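You operate a simulated robot arm through the tools that you are given. There is no shell and no other tool. Be economical: measure what you need, move in short steps, check, and stop when the job is done.

Carry out the task below with a simulated robot arm. There is one attempt and no reset: what you move stays moved.

Task
Press the iron's steam button, then steam the teal pillowcase smooth.
Fine: stand the iron on its heel on the rest after, then switch off, unplug and lay the plug on the board; nothing scorched: keep the iron moving. Set down upright: purple iron.

Only the result counts: the job must be done as asked and must still hold three seconds after the hand-in. Knocking over, shifting, dropping, spilling or breaking anything else fails it.

Robot
A 7-joint arm with a three-finger gripper on a trunk, on a base that drives. Base frame: it is fixed to the floor where the robot stands at the start and does not move with it; the origin is under the middle of the robot, x ahead of it, y to its left, z up; the surface under the hand at the start is at about z = 0.82. Readings come in m, degrees, newtons and seconds.
Its first joint turns from -166.0 to 166.0 degrees. Places, roughly: iron rest [0.7, 0.1, 0.8]; ironing socket switch [0.8, 0.3, 1]; steam button [0.5, 0.1, 1]. Payload 2.69 kg.
The TCP is the grasp point between the finger pads, 0.029 m short of the fingertips. In the tool frame z runs along the fingers and y along their closing line. The gripper opens to 0.12 m. The gripper's body begins 0.078 m behind the TCP.
Orientation is told as [roll, pitch, yaw] about the base's x, y, z axes, in that order, counted from this pose: with the fingers straight down and closing along the base's y, the tool's x points along the base's -x, its y along +y and its z along -z.

Tools
- The arm moves only by the tool move_arm. Its argument "increments" is a list that holds one entry, the list of rows, each a list of 6 numbers: the shift along the base's x, y, z in units of 500 mm (1.0 is 500 mm), then the turn, a rotation vector about the base's x, y, z in units of 90 degrees (1.0 is 90 degrees). In form: [[[x, y, z, rx, ry, rz], ...]]. A call has 1 to 20 rows; each row is the pose to reach, as a shift and turn from the pose commanded when the call began. "hand" is the finger opening in cm, from 0 to 12, set as the call begins (left out, the last holds). A call with a number of a shift or a turn outside -1 to 1 is refused whole. Rows are played at 5 a second. More than 0.05 m and 8.6 degrees between two rows, or a gripper value outside its range, and nothing of the call is played. A pose out of reach is approached as far as the arm can. The call stops where the force on the tool passes 40 N (or 10 N more than at its start, if that is more) or the arm is blocked; 0.2 s more then pass. Each finger halts on what it meets, pressing with about 39 N; the grip force reading is that of the motor and also rises with nothing between the fingers. The clock runs only during rows and for 0.2 s after the last one: add rows that repeat a pose to give the fingers time. It gives the time, the measured TCP pose, the force on the tool (base axes), the opening and the grip force at its end, in the units of the frame above (readings bear some noise), with the torque about the TCP (base axes, N m) and any sound that the robot's microphone picked up.
- Cameras (640 x 400 px; columns grow to the right, rows downward): "scene" is now at [0.2701, 0.2095, 1.4286]; the picture's right is [0.21, -0.98, 0.00], its down [-0.65, -0.14, -0.75] and it looks along [0.73, 0.16, -0.66] (base axes); focal length 233 px, centre (320, 200). "wrist" rides on the gripper at [0.063, 0, -0.104] in the tool frame; the picture's right is [0.00, 1.00, 0.00], its down [-0.83, 0.00, -0.56] and it looks along [-0.56, 0.00, 0.83] (tool axes); focal length 275 px, centre (320, 200). There is no depth. A picture from a camera that has moved, and an enlarged one, comes with that camera's place and axes in the base frame and with its lens.
- snapshot(camera): a new picture of that camera. The clock stands still meanwhile.
- move_column(by): slides the trunk up (or, below 0, down) by that many m; the arm and the scene camera ride with it, the base frame stays. It gives what a move gives, with no picture.
- drive_base(legs): drives the robot by 1 to 6 legs, each [ahead, left, turn to the left] in m, m and degrees, along the robot's own axes; the way and the turn of a leg run together, so that a leg with both is an arc; at most 1.5 m and 180 degrees a leg. The arm and the cameras ride along, it lands a little off, and it stops where it bumps. It gives what a move gives.
- turn_head(pan, tilt): turns the head with the scene camera to pan (to the left, within 143 degrees either way) and tilt (down, from -29 to 69), counted from straight ahead of the robot. It gives what a move gives.
- enlarge(camera, box): a new picture of the part [left, top, right, bottom] of that camera's present view, enlarged. The clock stands still meanwhile.
- sign_off(): hands the job in; it is judged then, once.

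Go step by step. Nothing tells you exact positions but the pictures and the camera data: compare them with the known pose of the tool, close in by small moves and look again before you grip or let go. The budget is 120 turns and 82 pictures, counting those below and the enlarged ones. Unless the task says otherwise, let go and move clear before handing in, and close with one line.

The tools are called after "Call:" as name(argument=value, ...) on one line, values as JSON. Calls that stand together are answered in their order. move_arm: Moves the arm, as the interface text tells. Its arguments: {"type":"object","properties":{"increments":{"type":"array"},"hand":{"type":"number"}},"required":["increments"]} The other tools are called the same way: move_column (by) slides the trunk up or down; drive_base (legs) drives the base; turn_head (pan, tilt) turns the head that bears the scene camera; snapshot (camera) takes a picture; enlarge (camera, box) takes an enlarged picture of a part of a camera's view; sign_off () hands the job in.

At the start:

```text
t: 0.0
tcp_pos: [0.5328, 0.2433, 1.2143]
orientation: [0.0, 0.0, 0.1]
contact_force: [-0.2, -0.5, 0.6]
ft_torque: [0.0, 0.0, 0.04]
opening: 0.1199
grasp_force: 0.2
trunk travel left (down, up): [-0.425, 0.161]
robot x, y, heading: [0.0012, -0.0012, 0.2]
head pan, tilt: [12.3, 41.5]
```

scene: 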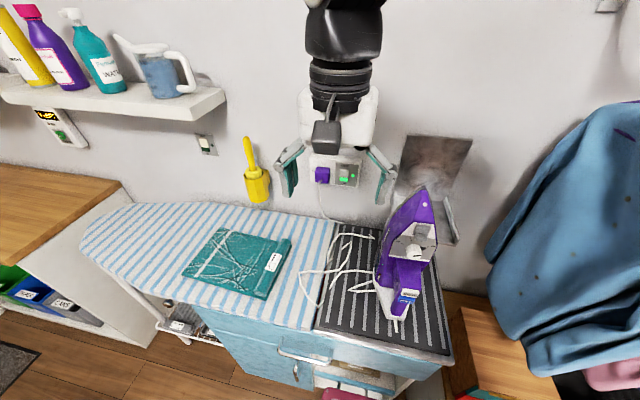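
wrist: 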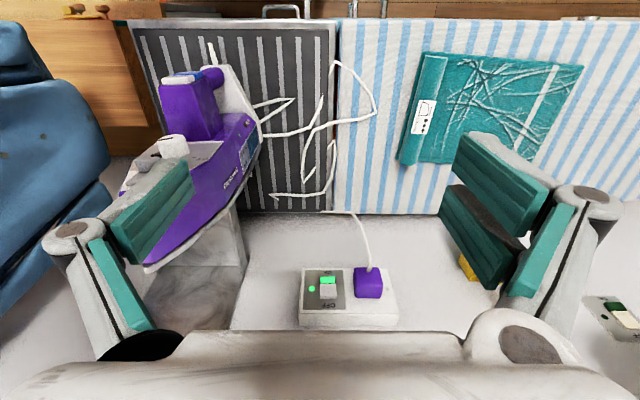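

The iron appears to stand on its rest at the right, with the socket on the wall and the teal pillowcase on the board to the left. I'll look closer at each.

Call:
enlarge(camera="scene", box=[300, 130, 480, 350])

Call:
enlarge(camera="scene", box=[160, 210, 340, 320])

Call:
enlarge(camera="wrist", box=[100, 30, 420, 340])

```text
1.82 times, centred on (390, 240) of scene
camera zoom: at [0.2701, 0.2095, 1.4286], right [0.21, -0.98, 0.0], down [-0.65, -0.14, -0.75], along [0.73, 0.16, -0.66], focal length 423 px, centre (193, 127)
```

zoom: 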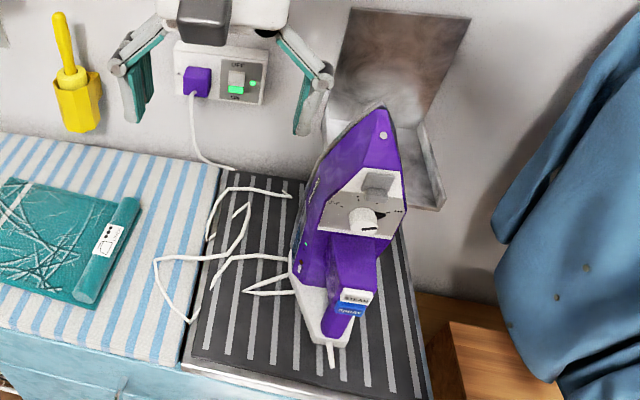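

```text
3.56 times, centred on (250, 265) of scene
camera zoom: at [0.2701, 0.2095, 1.4286], right [0.21, -0.98, 0.0], down [-0.65, -0.14, -0.75], along [0.73, 0.16, -0.66], focal length 828 px, centre (569, -31)
```

zoom: 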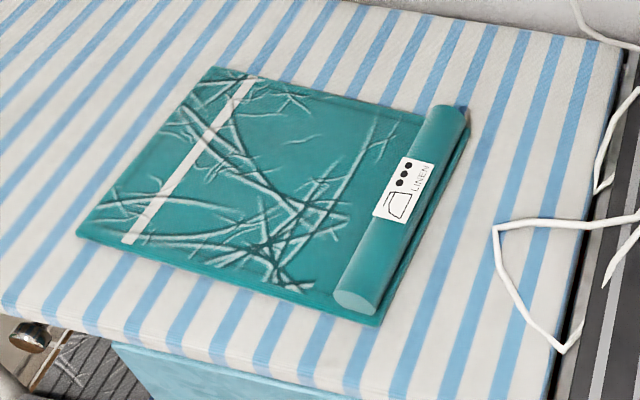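

```text
1.29 times, centred on (260, 185) of wrist
camera zoom: at [0.47, 0.2433, 1.3169], right [0.0, 1.0, 0.0], down [0.83, 0.0, 0.56], along [0.56, 0.0, -0.83], focal length 355 px, centre (397, 219)
```

zoom: 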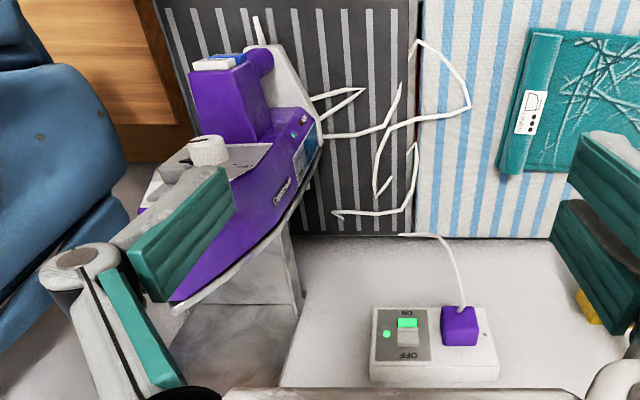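

The iron seems to stand on its heel at about (0.6, 0.09), sole towards the wall, with the steam button near (0.53, 0.085, 0.98). I'll move the wrist camera round to view it from the left.

Call:
move_arm(increments=[[[0.008, 0.024, -0.026, -0.029, -0.029, -0.0797], [0.016, 0.047, -0.051, -0.058, -0.058, -0.1593], [0.024, 0.071, -0.077, -0.087, -0.087, -0.239], [0.031, 0.095, -0.103, -0.1159, -0.1159, -0.3186], [0.039, 0.118, -0.128, -0.1449, -0.1449, -0.3983], [0.047, 0.142, -0.154, -0.1739, -0.1739, -0.4779], [0.055, 0.166, -0.18, -0.2029, -0.2029, -0.5576], [0.063, 0.189, -0.205, -0.2319, -0.2319, -0.6372], [0.071, 0.213, -0.231, -0.2609, -0.2609, -0.7169], [0.078, 0.237, -0.257, -0.2898, -0.2898, -0.7965], [0.086, 0.26, -0.282, -0.3188, -0.3188, -0.8762], [0.094, 0.284, -0.308, -0.3478, -0.3478, -0.9558]]])

Call:
snapshot(camera="wrist")

Call:
snapshot(camera="scene")

```text
t: 2.6
tcp_pos: [0.5778, 0.3865, 1.061]
orientation: [0.1, -40.0, -90.2]
contact_force: [-1.0, -0.3, 0.6]
ft_torque: [0.05, 0.01, 0.01]
opening: 0.1198
grasp_force: 0.0
trunk travel left (down, up): [-0.425, 0.161]
robot x, y, heading: [-0.0008, -0.0008, 0.1]
head pan, tilt: [12.3, 41.5]
```

```text
76 pictures are left
camera wrist: at [0.5786, 0.5008, 1.099], right [1.0, 0.0, 0.0], down [0.0, -0.28, 0.96], along [0.0, -0.96, -0.28], focal length 275 px, centre (320, 200)
```

wrist: 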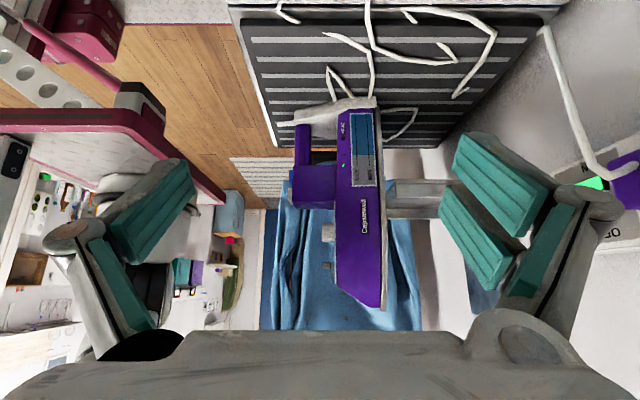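

```text
75 pictures are left
camera scene: at [0.2699, 0.2092, 1.4287], right [0.21, -0.98, 0.0], down [-0.65, -0.14, -0.75], along [0.73, 0.16, -0.66], focal length 233 px, centre (320, 200)
```

scene: 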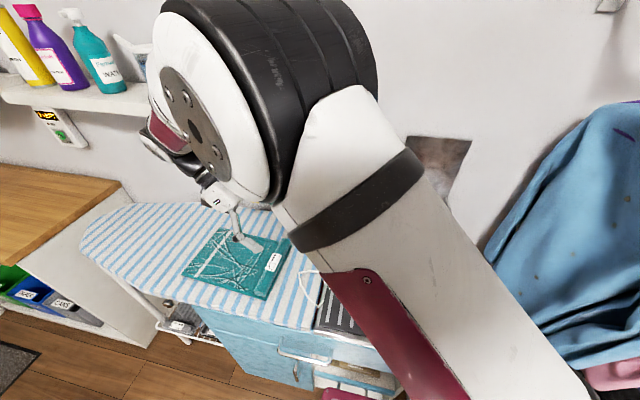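

Call:
enlarge(camera="wrist", box=[250, 80, 450, 320])

```text
1.67 times, centred on (350, 200) of wrist
camera zoom: at [0.5786, 0.5008, 1.099], right [1.0, 0.0, 0.0], down [0.0, -0.28, 0.96], along [0.0, -0.96, -0.28], focal length 459 px, centre (270, 200)
```

zoom: 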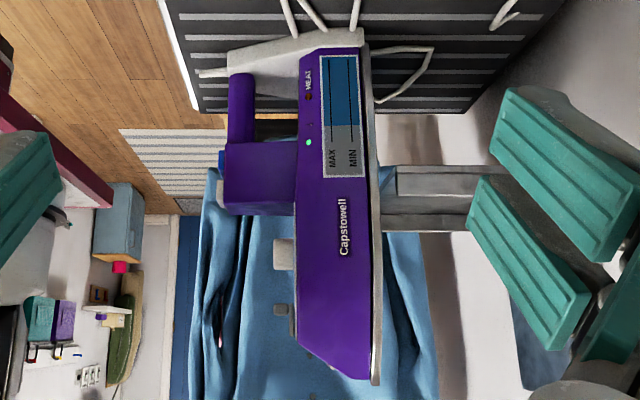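

The iron has a round vertical handle bar at about (0.55, 0.085), z 0.845–0.92, below a block whose buttons face the robot. I need room to approach it horizontally, so I'll check behind me before backing up.

Call:
turn_head(pan=143, tilt=40)

Call:
snapshot(camera="scene")

Call:
turn_head(pan=-140, tilt=40)

Call:
snapshot(camera="scene")

```text
t: 4.7
tcp_pos: [0.5788, 0.3854, 1.061]
orientation: [0.0, -40.1, -89.9]
contact_force: [-0.2, 0.2, 0.1]
ft_torque: [-0.02, -0.01, 0.0]
opening: 0.12
grasp_force: 0.0
trunk travel left (down, up): [-0.425, 0.161]
robot x, y, heading: [-0.001, -0.0006, 0.0]
head pan, tilt: [143.0, 40.0]
```

```text
73 pictures are left
camera scene: at [0.1201, 0.2429, 1.4308], right [0.6, 0.8, 0.0], down [0.51, -0.39, -0.77], along [-0.61, 0.46, -0.64], focal length 233 px, centre (320, 200)
```

scene: 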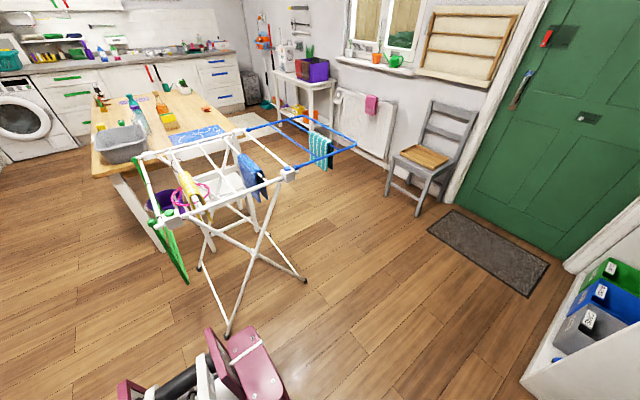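

```text
t: 8.6
tcp_pos: [0.5775, 0.3856, 1.0608]
orientation: [0.0, -40.0, -90.0]
contact_force: [1.1, -0.4, 0.8]
ft_torque: [0.03, 0.0, -0.02]
opening: 0.1201
grasp_force: 0.2
trunk travel left (down, up): [-0.425, 0.161]
robot x, y, heading: [-0.0, -0.0019, 0.0]
head pan, tilt: [-140.0, 40.0]
```

```text
72 pictures are left
camera scene: at [0.1229, 0.137, 1.4308], right [-0.64, 0.77, 0.0], down [0.49, 0.41, -0.77], along [-0.59, -0.49, -0.64], focal length 233 px, centre (320, 200)
```

scene: 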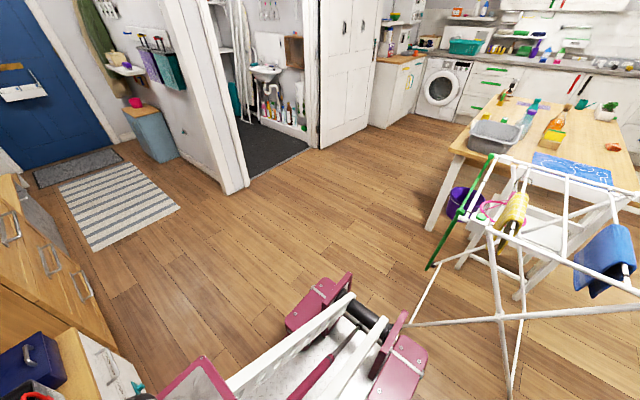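

Behind me a drying-rack foot stands at about x = -0.6, so I will only back up about 0.1 m. Then I'll bring the hand to a near-horizontal pose, camera below, in front of the iron.

Call:
turn_head(pan=0, tilt=45)

Call:
drive_base(legs=[[-0.1, 0, 0]])

Call:
move_arm(increments=[[[-0.008, 0, 0.02, -0.0218, -0.0218, 0.0813], [-0.017, 0, 0.04, -0.0436, -0.0436, 0.1625], [-0.025, 0, 0.06, -0.0653, -0.0653, 0.2438], [-0.033, 0, 0.08, -0.0871, -0.0871, 0.325], [-0.042, 0, 0.1, -0.1089, -0.1089, 0.4063], [-0.05, -0.02, 0.1, -0.1307, -0.1307, 0.4875], [-0.06, -0.05, 0.1, -0.1524, -0.1524, 0.5688], [-0.07, -0.1, 0.1, -0.1742, -0.1742, 0.65], [-0.08, -0.16, 0.1, -0.196, -0.196, 0.7313], [-0.09, -0.22, 0.1, -0.2178, -0.2178, 0.8125], [-0.1, -0.28, 0.1, -0.2395, -0.2395, 0.8938], [-0.1, -0.34, 0.1, -0.2613, -0.2613, 0.975]]])

Call:
snapshot(camera="wrist")

Call:
snapshot(camera="scene")

```text
t: 10.8
tcp_pos: [0.5796, 0.3863, 1.0614]
orientation: [0.0, -40.0, -89.9]
contact_force: [-0.2, -0.7, 0.5]
ft_torque: [-0.02, 0.02, 0.01]
opening: 0.1203
grasp_force: 0.0
trunk travel left (down, up): [-0.425, 0.161]
robot x, y, heading: [0.0015, -0.0027, -0.1]
head pan, tilt: [0.0, 45.0]
```

```text
t: 12.0
tcp_pos: [0.4777, 0.3874, 1.0613]
orientation: [0.1, -40.0, -90.0]
contact_force: [0.8, 0.3, -0.3]
ft_torque: [0.0, -0.01, -0.02]
opening: 0.12
grasp_force: 0.1
trunk travel left (down, up): [-0.425, 0.161]
robot x, y, heading: [-0.0998, 0.0002, -0.1]
head pan, tilt: [0.0, 45.0]
```

```text
t: 13.5
tcp_pos: [0.4637, 0.3549, 1.0401]
orientation: [-4.2, -61.4, -40.8]
contact_force: [-0.5, 0.0, 0.3]
ft_torque: [0.01, -0.01, 0.0]
opening: 0.1199
grasp_force: 0.1
trunk travel left (down, up): [-0.425, 0.161]
robot x, y, heading: [-0.1004, 0.0016, -0.0]
head pan, tilt: [0.0, 45.0]
stopped in row 7: the arm was blocked; the commanded pose is now the measured one
```

```text
71 pictures are left
camera wrist: at [0.3762, 0.4388, 1.0335], right [0.7, 0.72, -0.04], down [-0.04, 0.09, 1.0], along [0.72, -0.69, 0.09], focal length 275 px, centre (320, 200)
```

wrist: 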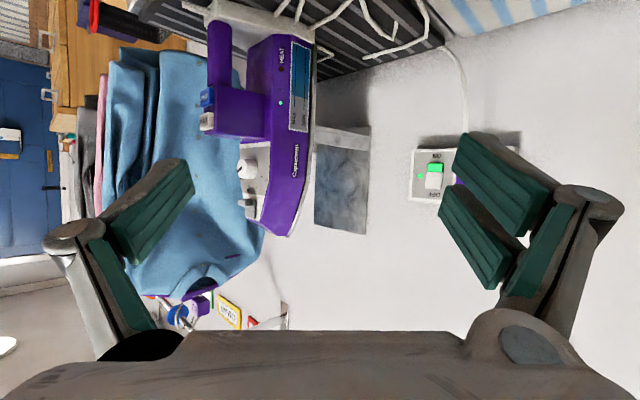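

```text
70 pictures are left
camera scene: at [0.1691, 0.1963, 1.4236], right [0.06, -1.0, 0.0], down [-0.7, -0.04, -0.71], along [0.71, 0.04, -0.71], focal length 233 px, centre (320, 200)
```

scene: 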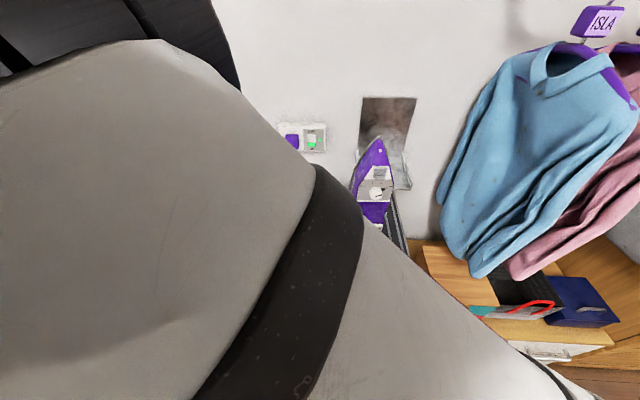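

The buttons face the robot, white (steam) above blue. The arm got blocked too close in, so I'll extend it first and then turn it the rest of the way.

Call:
move_arm(increments=[[[0.08, 0, 0.05, 0, 0, 0], [0.16, 0, 0.1, 0, 0, 0], [0.24, 0, 0.1, 0, 0, 0], [0.24, 0, 0.1, -0.002, -0.017, 0.082], [0.24, 0, 0.1, -0.004, -0.034, 0.164], [0.24, 0, 0.1, -0.007, -0.051, 0.245], [0.24, 0, 0.1, -0.009, -0.069, 0.327], [0.24, 0, 0.1, -0.011, -0.086, 0.409], [0.24, 0, 0.1, -0.013, -0.103, 0.491]]])

```text
t: 15.5
tcp_pos: [0.5927, 0.3303, 1.028]
orientation: [-20.8, -67.2, 16.4]
contact_force: [0.4, -0.4, -1.0]
ft_torque: [0.03, 0.05, 0.03]
opening: 0.1197
grasp_force: 0.1
trunk travel left (down, up): [-0.425, 0.161]
robot x, y, heading: [-0.0999, 0.0006, -0.0]
head pan, tilt: [0.0, 45.0]
stopped in row 9: the arm was blocked; the commanded pose is now the measured one
```

The arm falls short of this pose, likely because the shoulder is too high. I'll raise the hand and then lower the trunk.

Call:
move_arm(increments=[[[0.0, 0, 0.08, 0, 0, 0], [0, 0, 0.16, 0, 0, 0], [0, 0, 0.24, 0, 0, 0], [0, 0, 0.32, 0, 0, 0], [0, 0, 0.4, 0, 0, 0]]])

Call:
snapshot(camera="scene")

```text
t: 16.7
tcp_pos: [0.589, 0.335, 1.231]
orientation: [-20.1, -67.2, 15.9]
contact_force: [0.0, 1.3, -0.2]
ft_torque: [0.02, -0.01, -0.02]
opening: 0.12
grasp_force: 0.1
trunk travel left (down, up): [-0.425, 0.161]
robot x, y, heading: [-0.0978, -0.0039, 0.1]
head pan, tilt: [0.0, 45.0]
```

```text
69 pictures are left
camera scene: at [0.1731, 0.1677, 1.4392], right [-0.28, -0.96, 0.0], down [-0.54, 0.16, -0.83], along [0.79, -0.23, -0.56], focal length 233 px, centre (320, 200)
```

scene: 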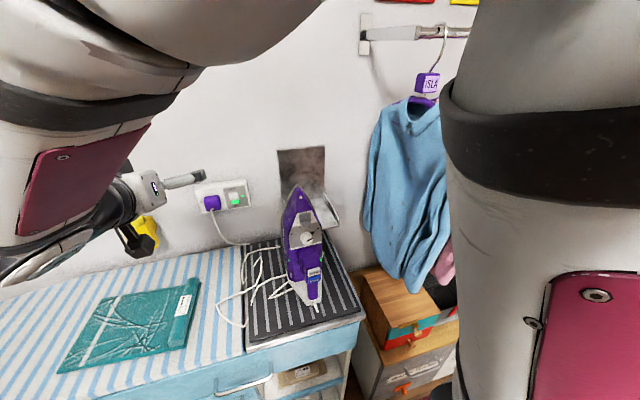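

The upper arm seems to be leaning on the camera head. I'll unwind to the plain downward pose, further right and extended, then pitch in plane.

Call:
move_arm(increments=[[[0.02, -0.03, 0.0, 0.0102, 0.0839, -0.0029], [0.04, -0.06, 0.0, 0.0203, 0.1678, -0.0058], [0.06, -0.1, 0.0, 0.0305, 0.2517, -0.0087], [0.08, -0.15, 0.02, 0.0407, 0.3356, -0.0116], [0.1, -0.2, 0.04, 0.0508, 0.4194, -0.0146], [0.12, -0.27, 0.06, 0.061, 0.5033, -0.0175], [0.12, -0.34, 0.08, 0.0712, 0.5872, -0.0204], [0.12, -0.41, 0.1, 0.0813, 0.6711, -0.0233], [0.12, -0.48, 0.12, 0.0915, 0.755, -0.0262], [0.12, -0.54, 0.12, 0.0915, 0.755, -0.0262]]])

Call:
snapshot(camera="scene")

```text
t: 18.9
tcp_pos: [0.6521, 0.0612, 1.2904]
orientation: [0.0, -0.1, -0.2]
contact_force: [0.3, 0.6, -0.8]
ft_torque: [0.0, 0.01, 0.01]
opening: 0.1198
grasp_force: 0.0
trunk travel left (down, up): [-0.425, 0.161]
robot x, y, heading: [-0.0991, 0.0015, 0.3]
head pan, tilt: [0.0, 45.0]
```

```text
68 pictures are left
camera scene: at [0.1692, 0.1923, 1.4234], right [0.0, -1.0, 0.0], down [-0.71, 0.0, -0.71], along [0.71, 0.0, -0.71], focal length 233 px, centre (320, 200)
```

scene: 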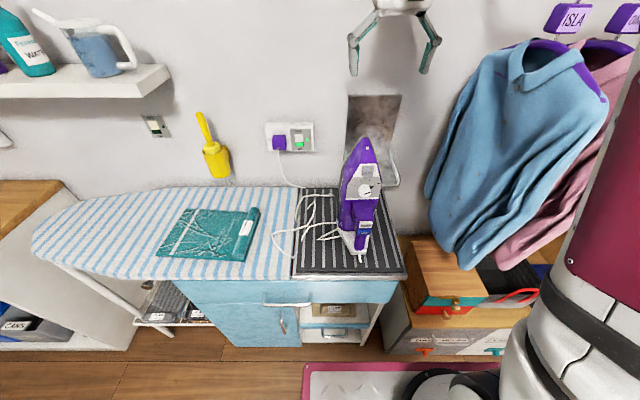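

The view is clear now: the pillowcase covers about x 0.52–0.73, y 0.405–0.66, with a rolled hem along its right edge. I'll zoom on the iron and its surroundings.

Call:
enlarge(camera="scene", box=[260, 90, 420, 290])

Call:
enlarge(camera="scene", box=[320, 190, 400, 280])

```text
2.00 times, centred on (340, 190) of scene
camera zoom: at [0.1692, 0.1923, 1.4234], right [0.0, -1.0, 0.0], down [-0.71, 0.0, -0.71], along [0.71, 0.0, -0.71], focal length 466 px, centre (280, 220)
```

zoom: 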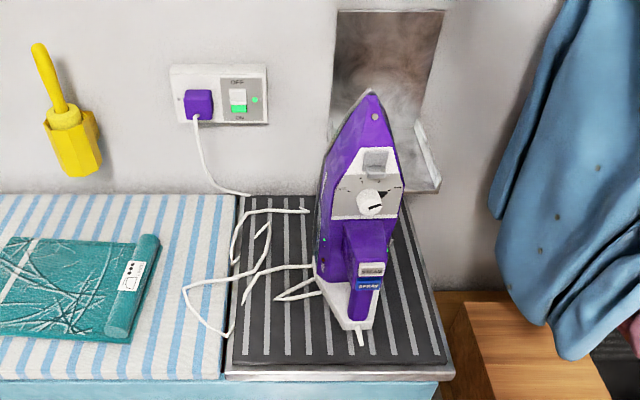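

```text
4.44 times, centred on (360, 235) of scene
camera zoom: at [0.1692, 0.1923, 1.4234], right [0.0, -1.0, 0.0], down [-0.71, 0.0, -0.71], along [0.71, 0.0, -0.71], focal length 1034 px, centre (142, 44)
```

zoom: 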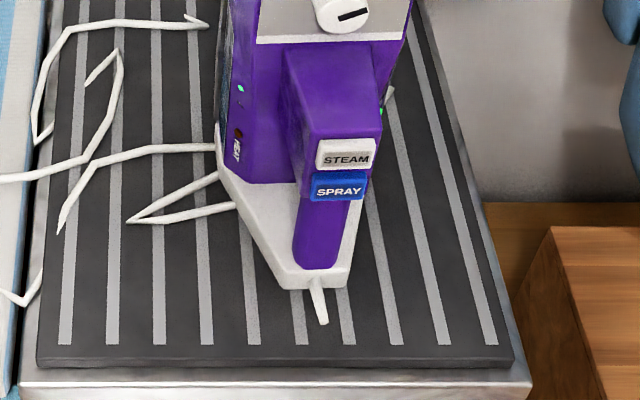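

The STEAM button faces me at about (0.525, 0.081, 0.983). Driving left by 0.35 m should give the arm more room to reach the iron, and it puts the pillowcase in reach too.

Call:
drive_base(legs=[[0, 0.35, 0]])

```text
t: 21.2
tcp_pos: [0.6519, 0.4165, 1.2911]
orientation: [0.0, -0.2, -0.1]
contact_force: [-0.3, -1.0, 0.2]
ft_torque: [0.01, -0.01, 0.01]
opening: 0.1203
grasp_force: 0.1
trunk travel left (down, up): [-0.425, 0.161]
robot x, y, heading: [-0.0974, 0.3567, -0.1]
head pan, tilt: [0.0, 45.0]
```

Call:
move_arm(hand=0, increments=[[[-0.04, -0.067, -0.02, 0, -0.056, 0], [-0.081, -0.134, -0.05, 0, -0.111, 0], [-0.121, -0.201, -0.09, 0, -0.167, 0], [-0.162, -0.268, -0.13, 0, -0.222, 0], [-0.202, -0.335, -0.17, 0, -0.278, 0], [-0.242, -0.402, -0.21, 0, -0.333, 0], [-0.283, -0.47, -0.25, 0, -0.389, 0], [-0.323, -0.537, -0.29, 0, -0.444, 0], [-0.364, -0.604, -0.33, 0, -0.5, 0], [-0.404, -0.671, -0.38, 0, -0.556, 0]]])

Call:
snapshot(camera="scene")

Call:
snapshot(camera="wrist")

```text
t: 23.4
tcp_pos: [0.4482, 0.0853, 1.0991]
orientation: [0.4, -50.2, -0.2]
contact_force: [0.5, 0.4, -0.6]
ft_torque: [-0.07, 0.01, -0.06]
opening: 0.0
grasp_force: 28.9
trunk travel left (down, up): [-0.425, 0.161]
robot x, y, heading: [-0.0985, 0.3576, 0.2]
head pan, tilt: [0.0, 45.0]
```

```text
65 pictures are left
camera scene: at [0.169, 0.5476, 1.4233], right [0.0, -1.0, 0.0], down [-0.71, 0.0, -0.71], along [0.71, 0.0, -0.71], focal length 233 px, centre (320, 200)
```

scene: 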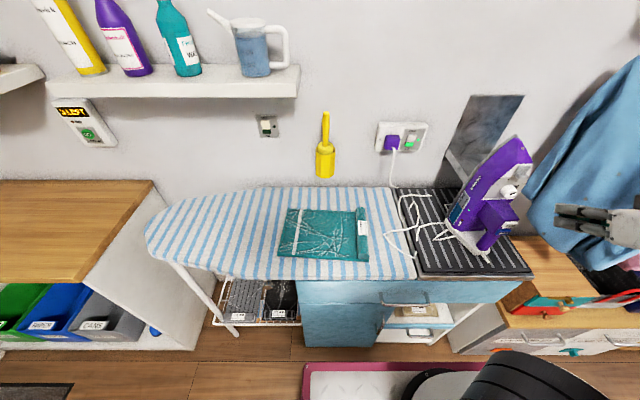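

```text
64 pictures are left
camera wrist: at [0.3282, 0.0843, 1.1169], right [0.0, 1.0, 0.0], down [0.1, 0.0, 0.99], along [0.99, 0.0, -0.1], focal length 275 px, centre (320, 200)
```

wrist: 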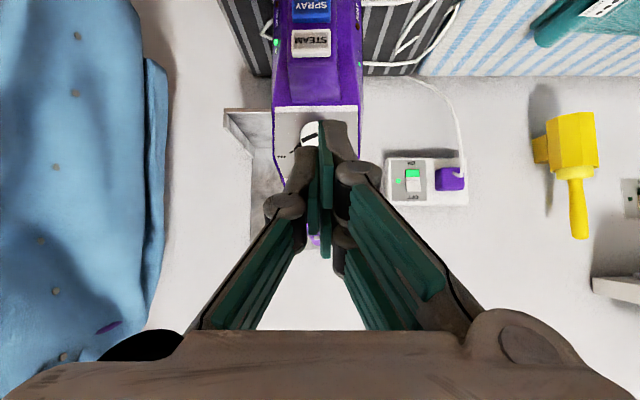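

The pitched pose works. The steam button is at about (0.53, 0.078, 0.975); I'll bring the closed fingertips just in front of it.

Call:
move_arm(increments=[[[0, -0.006, -0.06, 0, 0, 0], [0, -0.012, -0.12, 0, 0, 0], [0, -0.012, -0.18, 0, 0, 0], [0.01, -0.012, -0.224, 0, 0, 0], [0.03, -0.012, -0.224, 0, 0, 0], [0.03, -0.012, -0.224, 0, 0, 0]]])

Call:
enlarge(camera="scene", box=[430, 130, 580, 270])

Call:
snapshot(camera="wrist")

```text
t: 24.8
tcp_pos: [0.466, 0.0741, 0.9876]
orientation: [0.2, -50.4, -0.4]
contact_force: [0.0, -0.1, -0.3]
ft_torque: [0.0, 0.02, 0.0]
opening: 0.0001
grasp_force: 28.5
trunk travel left (down, up): [-0.425, 0.161]
robot x, y, heading: [-0.1014, 0.3532, 0.2]
head pan, tilt: [0.0, 45.0]
```

```text
2.86 times, centred on (505, 200) of scene
camera zoom: at [0.1686, 0.5466, 1.4235], right [0.0, -1.0, 0.0], down [-0.71, 0.0, -0.71], along [0.71, 0.0, -0.71], focal length 665 px, centre (-209, 200)
```

zoom: 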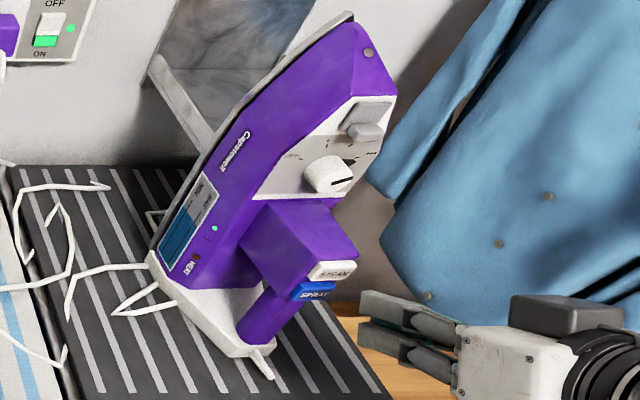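

```text
62 pictures are left
camera wrist: at [0.3445, 0.0738, 1.0046], right [0.0, 1.0, 0.0], down [0.1, 0.0, 0.99], along [0.99, 0.0, -0.1], focal length 275 px, centre (320, 200)
```

wrist: 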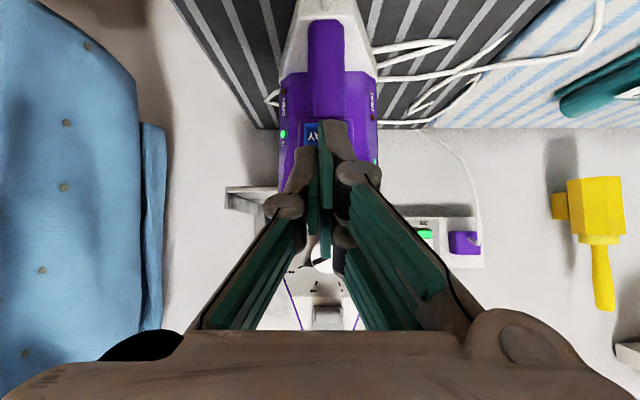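

Triangulating again puts STEAM at about (0.535, 0.078, 0.966). I'll correct height and side, then creep in while reading the force.

Call:
move_arm(increments=[[[0, 0.008, -0.02, 0, 0, 0], [0.02, 0.008, -0.02, 0, 0, 0], [0.04, 0.008, -0.02, 0, 0, 0], [0.06, 0.008, -0.02, 0, 0, 0], [0.06, 0.008, -0.02, 0, 0, 0]]])

Call:
enlarge(camera="scene", box=[470, 170, 550, 240])

```text
t: 26.0
tcp_pos: [0.4944, 0.0797, 0.9789]
orientation: [0.2, -50.3, -0.5]
contact_force: [0.5, 0.4, 0.1]
ft_torque: [0.02, -0.01, -0.01]
opening: 0.0
grasp_force: 29.2
trunk travel left (down, up): [-0.425, 0.161]
robot x, y, heading: [-0.1004, 0.3529, -0.0]
head pan, tilt: [0.0, 45.0]
```

```text
5.71 times, centred on (510, 205) of scene
camera zoom: at [0.1686, 0.5466, 1.4235], right [0.0, -1.0, 0.0], down [-0.71, 0.0, -0.71], along [0.71, 0.0, -0.71], focal length 1330 px, centre (-766, 171)
```

zoom: 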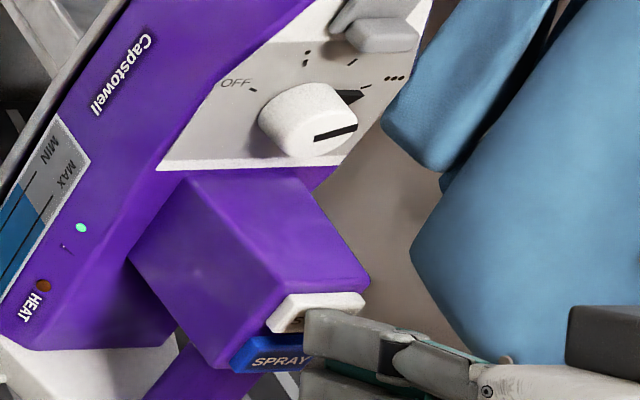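

The fingertip is right in front of the white button. Creep forward.

Call:
move_arm(increments=[[[0.004, 0, -0.001, 0, 0, 0], [0.008, 0, -0.002, 0, 0, 0], [0.012, 0, -0.003, 0, 0, 0]]])

```text
t: 26.8
tcp_pos: [0.5015, 0.0781, 0.9776]
orientation: [0.3, -50.3, -0.4]
contact_force: [-4.9, -0.5, 2.6]
ft_torque: [0.03, -0.05, -0.01]
opening: 0.0001
grasp_force: 28.4
trunk travel left (down, up): [-0.425, 0.161]
robot x, y, heading: [-0.0998, 0.3541, 0.2]
head pan, tilt: [0.0, 45.0]
heard: click
```

A click was heard. I'll back off and check that the iron still stands.

Call:
move_arm(increments=[[[-0.02, 0, 0, 0, 0, 0], [-0.08, 0, 0.02, 0, 0, 0], [-0.14, 0, 0.06, 0, 0, 0]]])

Call:
enlarge(camera="scene", box=[430, 130, 580, 270])

Call:
snapshot(camera="wrist")

```text
t: 27.6
tcp_pos: [0.4304, 0.0787, 1.0065]
orientation: [0.3, -50.2, -0.3]
contact_force: [0.4, 0.1, 0.6]
ft_torque: [0.03, 0.0, -0.01]
opening: 0.0001
grasp_force: 28.9
trunk travel left (down, up): [-0.425, 0.161]
robot x, y, heading: [-0.1006, 0.3556, 0.1]
head pan, tilt: [0.0, 45.0]
```

```text
2.86 times, centred on (505, 200) of scene
camera zoom: at [0.169, 0.5464, 1.4235], right [0.0, -1.0, 0.0], down [-0.71, 0.0, -0.71], along [0.71, 0.0, -0.71], focal length 665 px, centre (-209, 200)
```

zoom: 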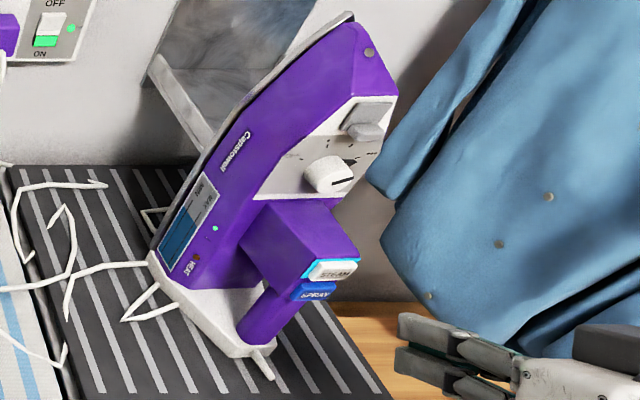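

```text
59 pictures are left
camera wrist: at [0.3092, 0.079, 1.0241], right [0.0, 1.0, 0.0], down [0.1, 0.0, 0.99], along [0.99, 0.0, -0.1], focal length 275 px, centre (320, 200)
```

wrist: 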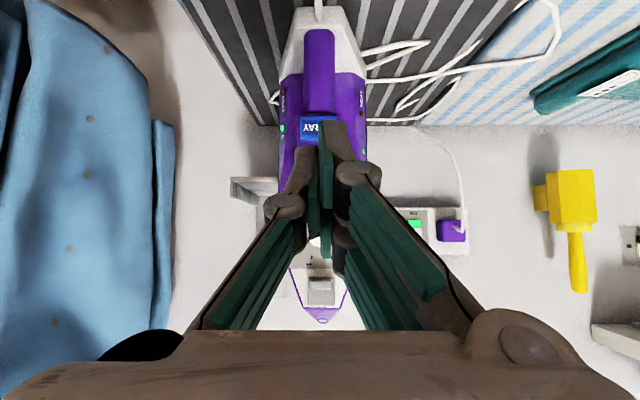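

The steam button now glows cyan and the iron hasn't moved. Next I'll come level in front of the handle bar with the fingers open.

Call:
move_arm(hand=8, increments=[[[0.015, 0, -0.04, 0, -0.062, 0], [0.03, 0, -0.08, 0, -0.124, 0], [0.045, 0, -0.12, 0, -0.187, 0], [0.06, 0, -0.17, 0, -0.249, 0], [0.06, 0, -0.213, 0, -0.311, 0], [0.06, 0, -0.213, 0, -0.311, 0]]])

Call:
snapshot(camera="wrist")

Call:
snapshot(camera="scene")

```text
t: 29.0
tcp_pos: [0.4627, 0.0769, 0.8991]
orientation: [1.3, -78.3, -1.3]
contact_force: [-0.4, -0.1, -0.6]
ft_torque: [-0.01, 0.0, -0.01]
opening: 0.0801
grasp_force: 0.1
trunk travel left (down, up): [-0.425, 0.161]
robot x, y, heading: [-0.1017, 0.3528, 0.0]
head pan, tilt: [0.0, 45.0]
```

```text
58 pictures are left
camera wrist: at [0.3475, 0.0764, 0.8574], right [0.0, 1.0, 0.0], down [-0.38, 0.0, 0.93], along [0.93, 0.0, 0.38], focal length 275 px, centre (320, 200)
```

wrist: 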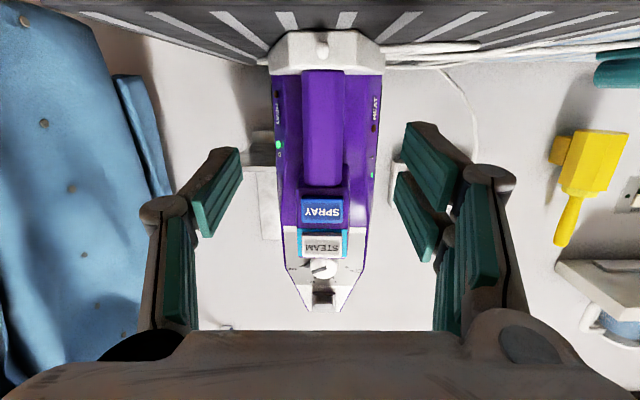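

```text
57 pictures are left
camera scene: at [0.1686, 0.5466, 1.4236], right [0.0, -1.0, 0.0], down [-0.71, 0.0, -0.71], along [0.71, 0.0, -0.71], focal length 233 px, centre (320, 200)
```

scene: 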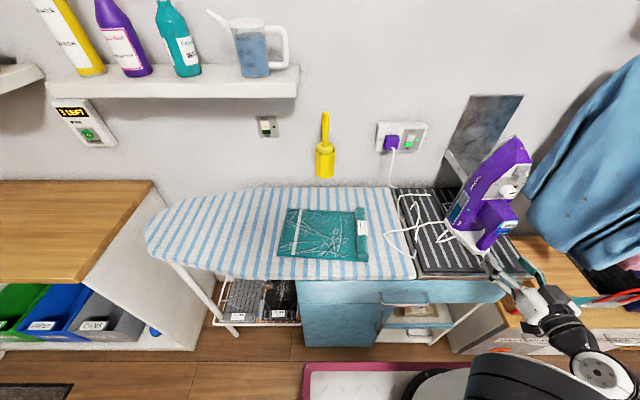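

The bar is centred at y ≈ 0.079 and spans z 0.847–0.927. I'll advance with the fingers just under the block and close.

Call:
move_arm(increments=[[[0.05, 0.004, 0.018, 0, 0, 0], [0.1, 0.004, 0.018, 0, 0, 0], [0.14, 0.004, 0.018, 0, 0, 0], [0.18, 0.004, 0.018, 0, 0, 0], [0.18, 0.004, 0.018, 0, 0, 0]]])

Call:
snapshot(camera="wrist")

Call:
enlarge(camera="scene", box=[440, 150, 600, 310])

```text
t: 30.2
tcp_pos: [0.5522, 0.0814, 0.9095]
orientation: [1.0, -78.3, -1.1]
contact_force: [0.6, -0.5, 1.1]
ft_torque: [-0.02, 0.02, -0.01]
opening: 0.08
grasp_force: 0.0
trunk travel left (down, up): [-0.425, 0.161]
robot x, y, heading: [-0.1028, 0.3588, 0.2]
head pan, tilt: [0.0, 45.0]
```

```text
56 pictures are left
camera wrist: at [0.4365, 0.0799, 0.8673], right [0.0, 1.0, 0.0], down [-0.38, 0.0, 0.93], along [0.93, 0.0, 0.38], focal length 275 px, centre (320, 200)
```

wrist: 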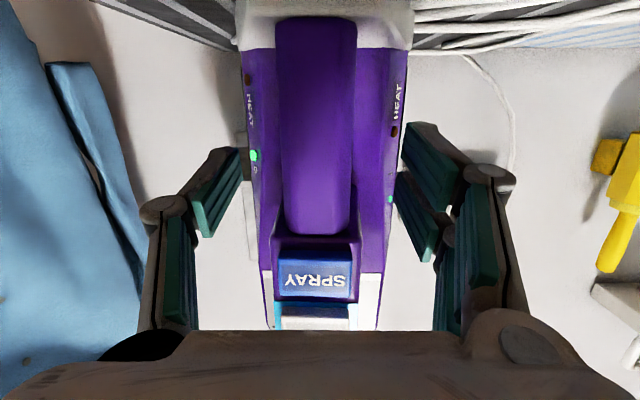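

```text
2.50 times, centred on (520, 230) of scene
camera zoom: at [0.1686, 0.5466, 1.4235], right [0.0, -1.0, 0.0], down [-0.71, 0.0, -0.71], along [0.71, 0.0, -0.71], focal length 582 px, centre (-180, 125)
```

zoom: 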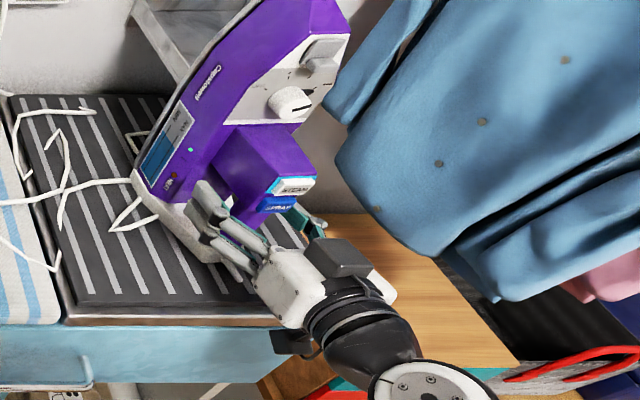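

Call:
move_arm(hand=0, increments=[[[0, -0.005, 0, 0, 0, 0], [0, -0.005, 0, 0, 0, 0], [0, -0.005, 0, 0, 0, 0], [0, -0.005, 0, 0, 0, 0]]])

Call:
snapshot(camera="wrist")

```text
t: 31.2
tcp_pos: [0.552, 0.0771, 0.9099]
orientation: [0.8, -78.4, -0.9]
contact_force: [5.2, 0.1, 1.1]
ft_torque: [-0.62, -0.68, 0.24]
opening: 0.0335
grasp_force: 39.1
trunk travel left (down, up): [-0.425, 0.161]
robot x, y, heading: [-0.099, 0.3559, 0.1]
head pan, tilt: [0.0, 45.0]
```

```text
54 pictures are left
camera wrist: at [0.4369, 0.077, 0.8677], right [0.0, 1.0, 0.0], down [-0.38, 0.0, 0.93], along [0.93, 0.0, 0.38], focal length 275 px, centre (320, 200)
```

wrist: 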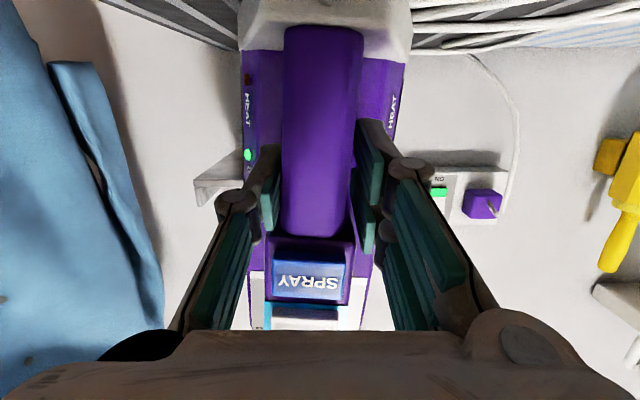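

Gripped, with 33.5 mm between the fingers. I'll lift a little and check the hold.

Call:
move_arm(increments=[[[0, 0, 0.02, 0, 0, 0], [0, 0, 0.05, 0, 0, 0], [0, 0, 0.08, 0, 0, 0], [-0.02, 0, 0.12, 0, 0, 0], [-0.02, 0, 0.12, 0, 0, 0]]])

Call:
snapshot(camera="scene")

Call:
snapshot(camera="wrist")

```text
t: 32.4
tcp_pos: [0.5399, 0.0787, 0.9711]
orientation: [1.1, -78.3, -1.1]
contact_force: [-0.3, 0.4, -10.6]
ft_torque: [0.03, 0.86, 0.01]
opening: 0.0329
grasp_force: 39.0
trunk travel left (down, up): [-0.425, 0.161]
robot x, y, heading: [-0.1007, 0.3538, 0.0]
head pan, tilt: [0.0, 45.0]
```

```text
53 pictures are left
camera scene: at [0.169, 0.5464, 1.4234], right [0.0, -1.0, 0.0], down [-0.71, 0.0, -0.71], along [0.71, 0.0, -0.71], focal length 233 px, centre (320, 200)
```

scene: 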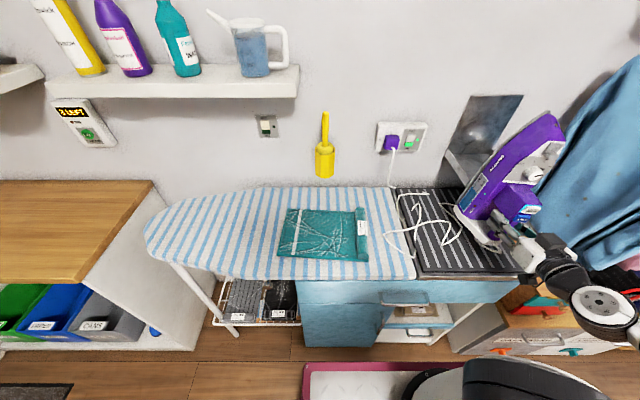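

```text
52 pictures are left
camera wrist: at [0.4256, 0.0784, 0.9288], right [0.0, 1.0, 0.0], down [-0.38, 0.0, 0.93], along [0.93, 0.0, 0.38], focal length 275 px, centre (320, 200)
```

wrist: 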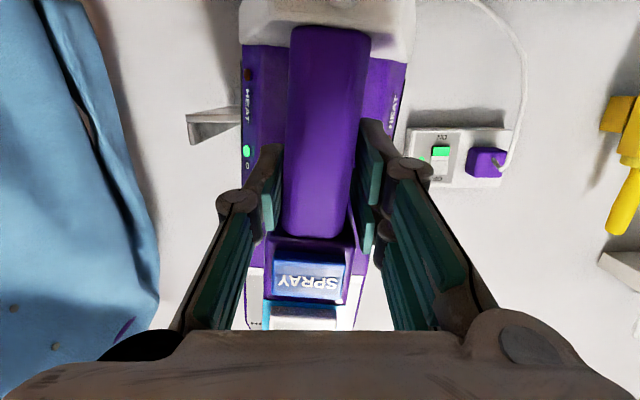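

The iron weighs about 1.1 kg and the grip holds. Now I'll swing it sole-down while carrying it up and towards the pillowcase.

Call:
move_arm(increments=[[[-0.03, 0, 0.05, 0, 0, 0], [-0.06, 0, 0.1, 0, 0.05, 0], [-0.09, 0.02, 0.15, 0, 0.13, 0], [-0.12, 0.05, 0.2, 0, 0.21, 0], [-0.12, 0.08, 0.24, 0, 0.29, 0], [-0.12, 0.12, 0.28, 0, 0.37, 0], [-0.12, 0.16, 0.28, 0, 0.45, 0], [-0.12, 0.2, 0.28, 0, 0.53, 0], [-0.12, 0.25, 0.28, 0, 0.61, 0], [-0.12, 0.3, 0.28, 0, 0.69, 0], [-0.12, 0.35, 0.28, 0, 0.77, 0], [-0.12, 0.4, 0.28, 0, 0.85, 0], [-0.12, 0.45, 0.28, 0, 0.93, 0], [-0.12, 0.5, 0.28, 0, 1.0, 0], [-0.12, 0.55, 0.28, 0, 1.0, 0]]])

Call:
snapshot(camera="scene")

Call:
snapshot(camera="wrist")

```text
t: 35.6
tcp_pos: [0.4803, 0.3543, 1.1093]
orientation: [-0.1, 11.9, -0.1]
contact_force: [-0.5, -0.7, 0.9]
ft_torque: [0.01, -0.01, -0.01]
opening: 0.0003
grasp_force: 28.9
out of reach, approached as far as the arm can: row 4
trunk travel left (down, up): [-0.425, 0.161]
robot x, y, heading: [-0.0979, 0.3534, -0.1]
head pan, tilt: [0.0, 45.0]
```

```text
51 pictures are left
camera scene: at [0.1686, 0.5464, 1.4235], right [0.0, -1.0, 0.0], down [-0.71, 0.0, -0.71], along [0.71, 0.0, -0.71], focal length 233 px, centre (320, 200)
```

scene: 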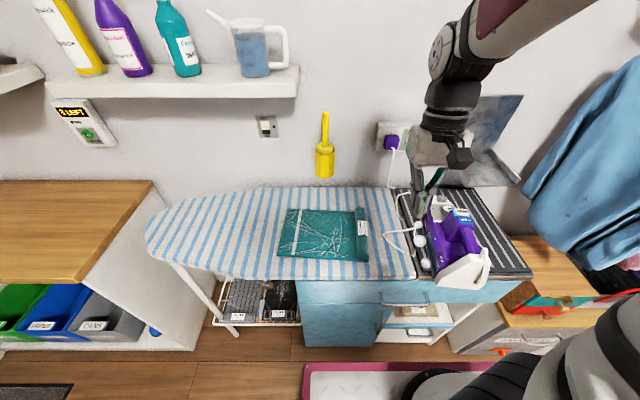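

```text
50 pictures are left
camera wrist: at [0.4395, 0.3537, 1.2228], right [0.0, 1.0, 0.0], down [0.93, 0.0, 0.37], along [0.37, 0.0, -0.93], focal length 275 px, centre (320, 200)
```

wrist: 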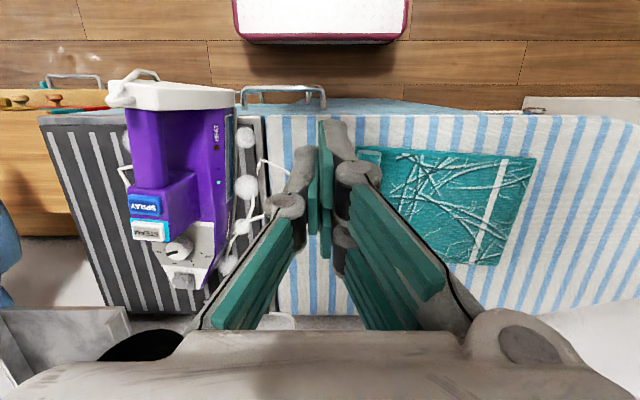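

The iron slipped out during the swing and now lies sole-down on the rest mat, still steaming. I'll look closely before re-gripping it from above.

Call:
enlarge(camera="scene", box=[380, 170, 540, 300])

Call:
enlarge(camera="wrist", box=[30, 50, 300, 330])

```text
3.08 times, centred on (460, 235) of scene
camera zoom: at [0.1686, 0.5464, 1.4235], right [0.0, -1.0, 0.0], down [-0.71, 0.0, -0.71], along [0.71, 0.0, -0.71], focal length 716 px, centre (-111, 92)
```

zoom: 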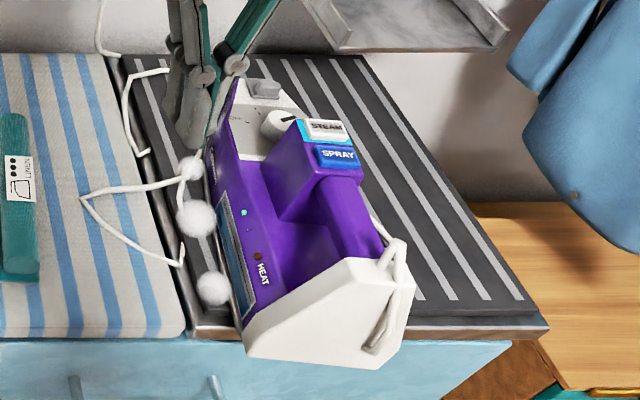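

```text
1.43 times, centred on (165, 190) of wrist
camera zoom: at [0.4395, 0.3537, 1.2228], right [0.0, 1.0, 0.0], down [0.93, 0.0, 0.37], along [0.37, 0.0, -0.93], focal length 393 px, centre (541, 214)
```

zoom: 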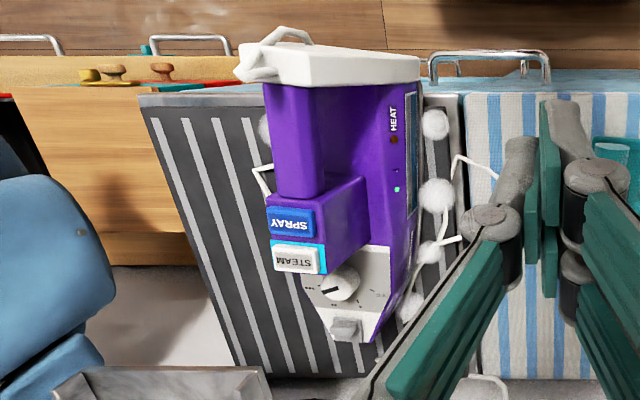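

The iron lies flat, tip pointing to the wall, bar near (0.50, 0.179) and button block near (0.56, 0.175). Gripping the flat-sided block from above should hold much better, so I'll hover over it.

Call:
move_arm(hand=9, increments=[[[0.03, -0.06, 0, 0, -0.044, 0], [0.06, -0.13, 0, 0, -0.044, 0], [0.09, -0.2, 0, 0, -0.044, 0], [0.12, -0.27, 0, 0, -0.044, 0], [0.16, -0.36, 0, 0, -0.044, 0], [0.16, -0.36, 0, 0, -0.044, 0]]])

Call:
snapshot(camera="wrist")

Call:
enlarge(camera="scene", box=[380, 150, 540, 300])

```text
t: 37.0
tcp_pos: [0.5596, 0.1725, 1.1085]
orientation: [-0.1, 7.7, -0.3]
contact_force: [-0.5, 0.4, 0.3]
ft_torque: [-0.02, -0.03, 0.01]
opening: 0.0902
grasp_force: 0.0
trunk travel left (down, up): [-0.425, 0.161]
robot x, y, heading: [-0.1007, 0.3567, 0.2]
head pan, tilt: [0.0, 45.0]
```

```text
47 pictures are left
camera wrist: at [0.5112, 0.1724, 1.2196], right [0.0, 1.0, 0.0], down [0.9, 0.0, 0.44], along [0.44, 0.0, -0.9], focal length 275 px, centre (320, 200)
```

wrist: 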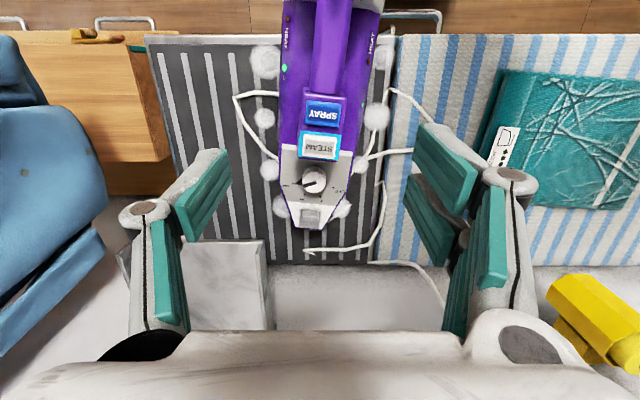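

```text
2.67 times, centred on (460, 225) of scene
camera zoom: at [0.1686, 0.5466, 1.4235], right [0.0, -1.0, 0.0], down [-0.71, 0.0, -0.71], along [0.71, 0.0, -0.71], focal length 621 px, centre (-53, 133)
```

zoom: 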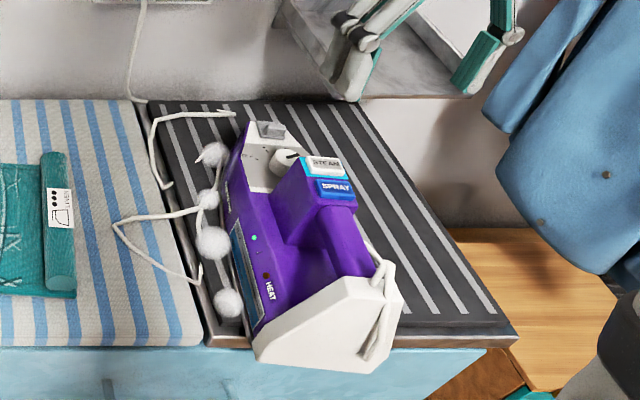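

Block centre at about (0.563, 0.173) with the iron turned about -6°. I'll lower the open fingers around it and close.

Call:
move_arm(increments=[[[0.006, 0, -0.08, 0, 0, -0.067], [0.006, 0, -0.16, 0, 0, -0.067], [0.006, 0, -0.24, 0, 0, -0.067], [0.006, 0, -0.31, 0, 0, -0.067], [0.006, 0, -0.367, 0, 0, -0.067], [0.006, 0, -0.367, 0, 0, -0.067]]])

Call:
snapshot(camera="wrist")

Call:
enlarge(camera="scene", box=[400, 150, 540, 290])

```text
t: 38.4
tcp_pos: [0.5651, 0.173, 0.9246]
orientation: [0.1, 7.7, -6.3]
contact_force: [0.3, 0.3, 0.2]
ft_torque: [0.0, -0.01, -0.04]
opening: 0.0901
grasp_force: 0.1
trunk travel left (down, up): [-0.425, 0.161]
robot x, y, heading: [-0.0991, 0.3515, 0.1]
head pan, tilt: [0.0, 45.0]
```

```text
45 pictures are left
camera wrist: at [0.5162, 0.1777, 1.0349], right [0.1, 0.99, 0.0], down [0.89, -0.09, 0.44], along [0.44, -0.05, -0.9], focal length 275 px, centre (320, 200)
```

wrist: 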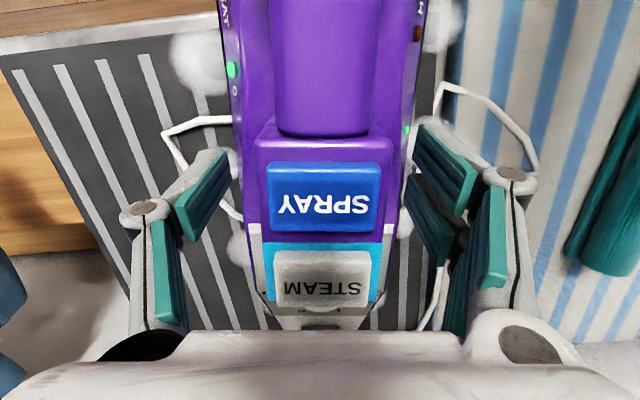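

```text
2.86 times, centred on (470, 220) of scene
camera zoom: at [0.1686, 0.5466, 1.4235], right [0.0, -1.0, 0.0], down [-0.71, 0.0, -0.71], along [0.71, 0.0, -0.71], focal length 665 px, centre (-109, 143)
```

zoom: 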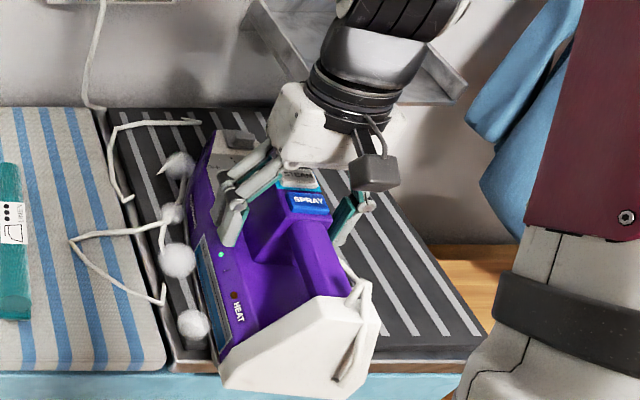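

Call:
move_arm(hand=0, increments=[[[0, 0, 0, 0, 0, 0], [0, 0, 0, 0, 0, 0], [0, 0, 0, 0, 0, 0], [0, 0, 0, 0, 0, 0]]])

Call:
move_arm(increments=[[[0, 0, 0.01, 0, 0, 0], [0, 0, 0.03, 0, 0, 0], [0, 0, 0.06, 0, 0, 0], [0, 0, 0.06, 0, 0, 0]]])

Call:
enlarge(camera="scene", box=[380, 130, 540, 290])

```text
t: 39.4
tcp_pos: [0.5643, 0.173, 0.9253]
orientation: [-0.1, 7.5, -6.2]
contact_force: [4.0, 11.6, 28.3]
ft_torque: [0.57, -0.33, 0.69]
opening: 0.0512
grasp_force: 38.8
trunk travel left (down, up): [-0.425, 0.161]
robot x, y, heading: [-0.0985, 0.3531, 0.1]
head pan, tilt: [0.0, 45.0]
```

```text
t: 40.4
tcp_pos: [0.5636, 0.1735, 0.9551]
orientation: [-0.1, 7.7, -6.3]
contact_force: [0.0, 0.7, -11.3]
ft_torque: [0.02, -0.01, -0.04]
opening: 0.0513
grasp_force: 38.9
trunk travel left (down, up): [-0.425, 0.161]
robot x, y, heading: [-0.105, 0.3533, 0.0]
head pan, tilt: [0.0, 45.0]
```

```text
2.50 times, centred on (460, 210) of scene
camera zoom: at [0.169, 0.5464, 1.4234], right [0.0, -1.0, 0.0], down [-0.71, 0.0, -0.71], along [0.71, 0.0, -0.71], focal length 582 px, centre (-30, 175)
```

zoom: 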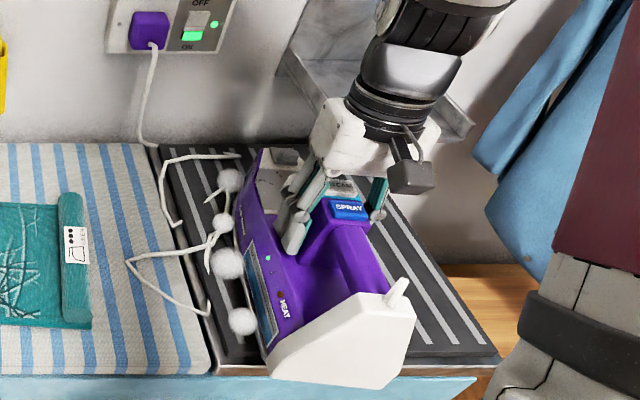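

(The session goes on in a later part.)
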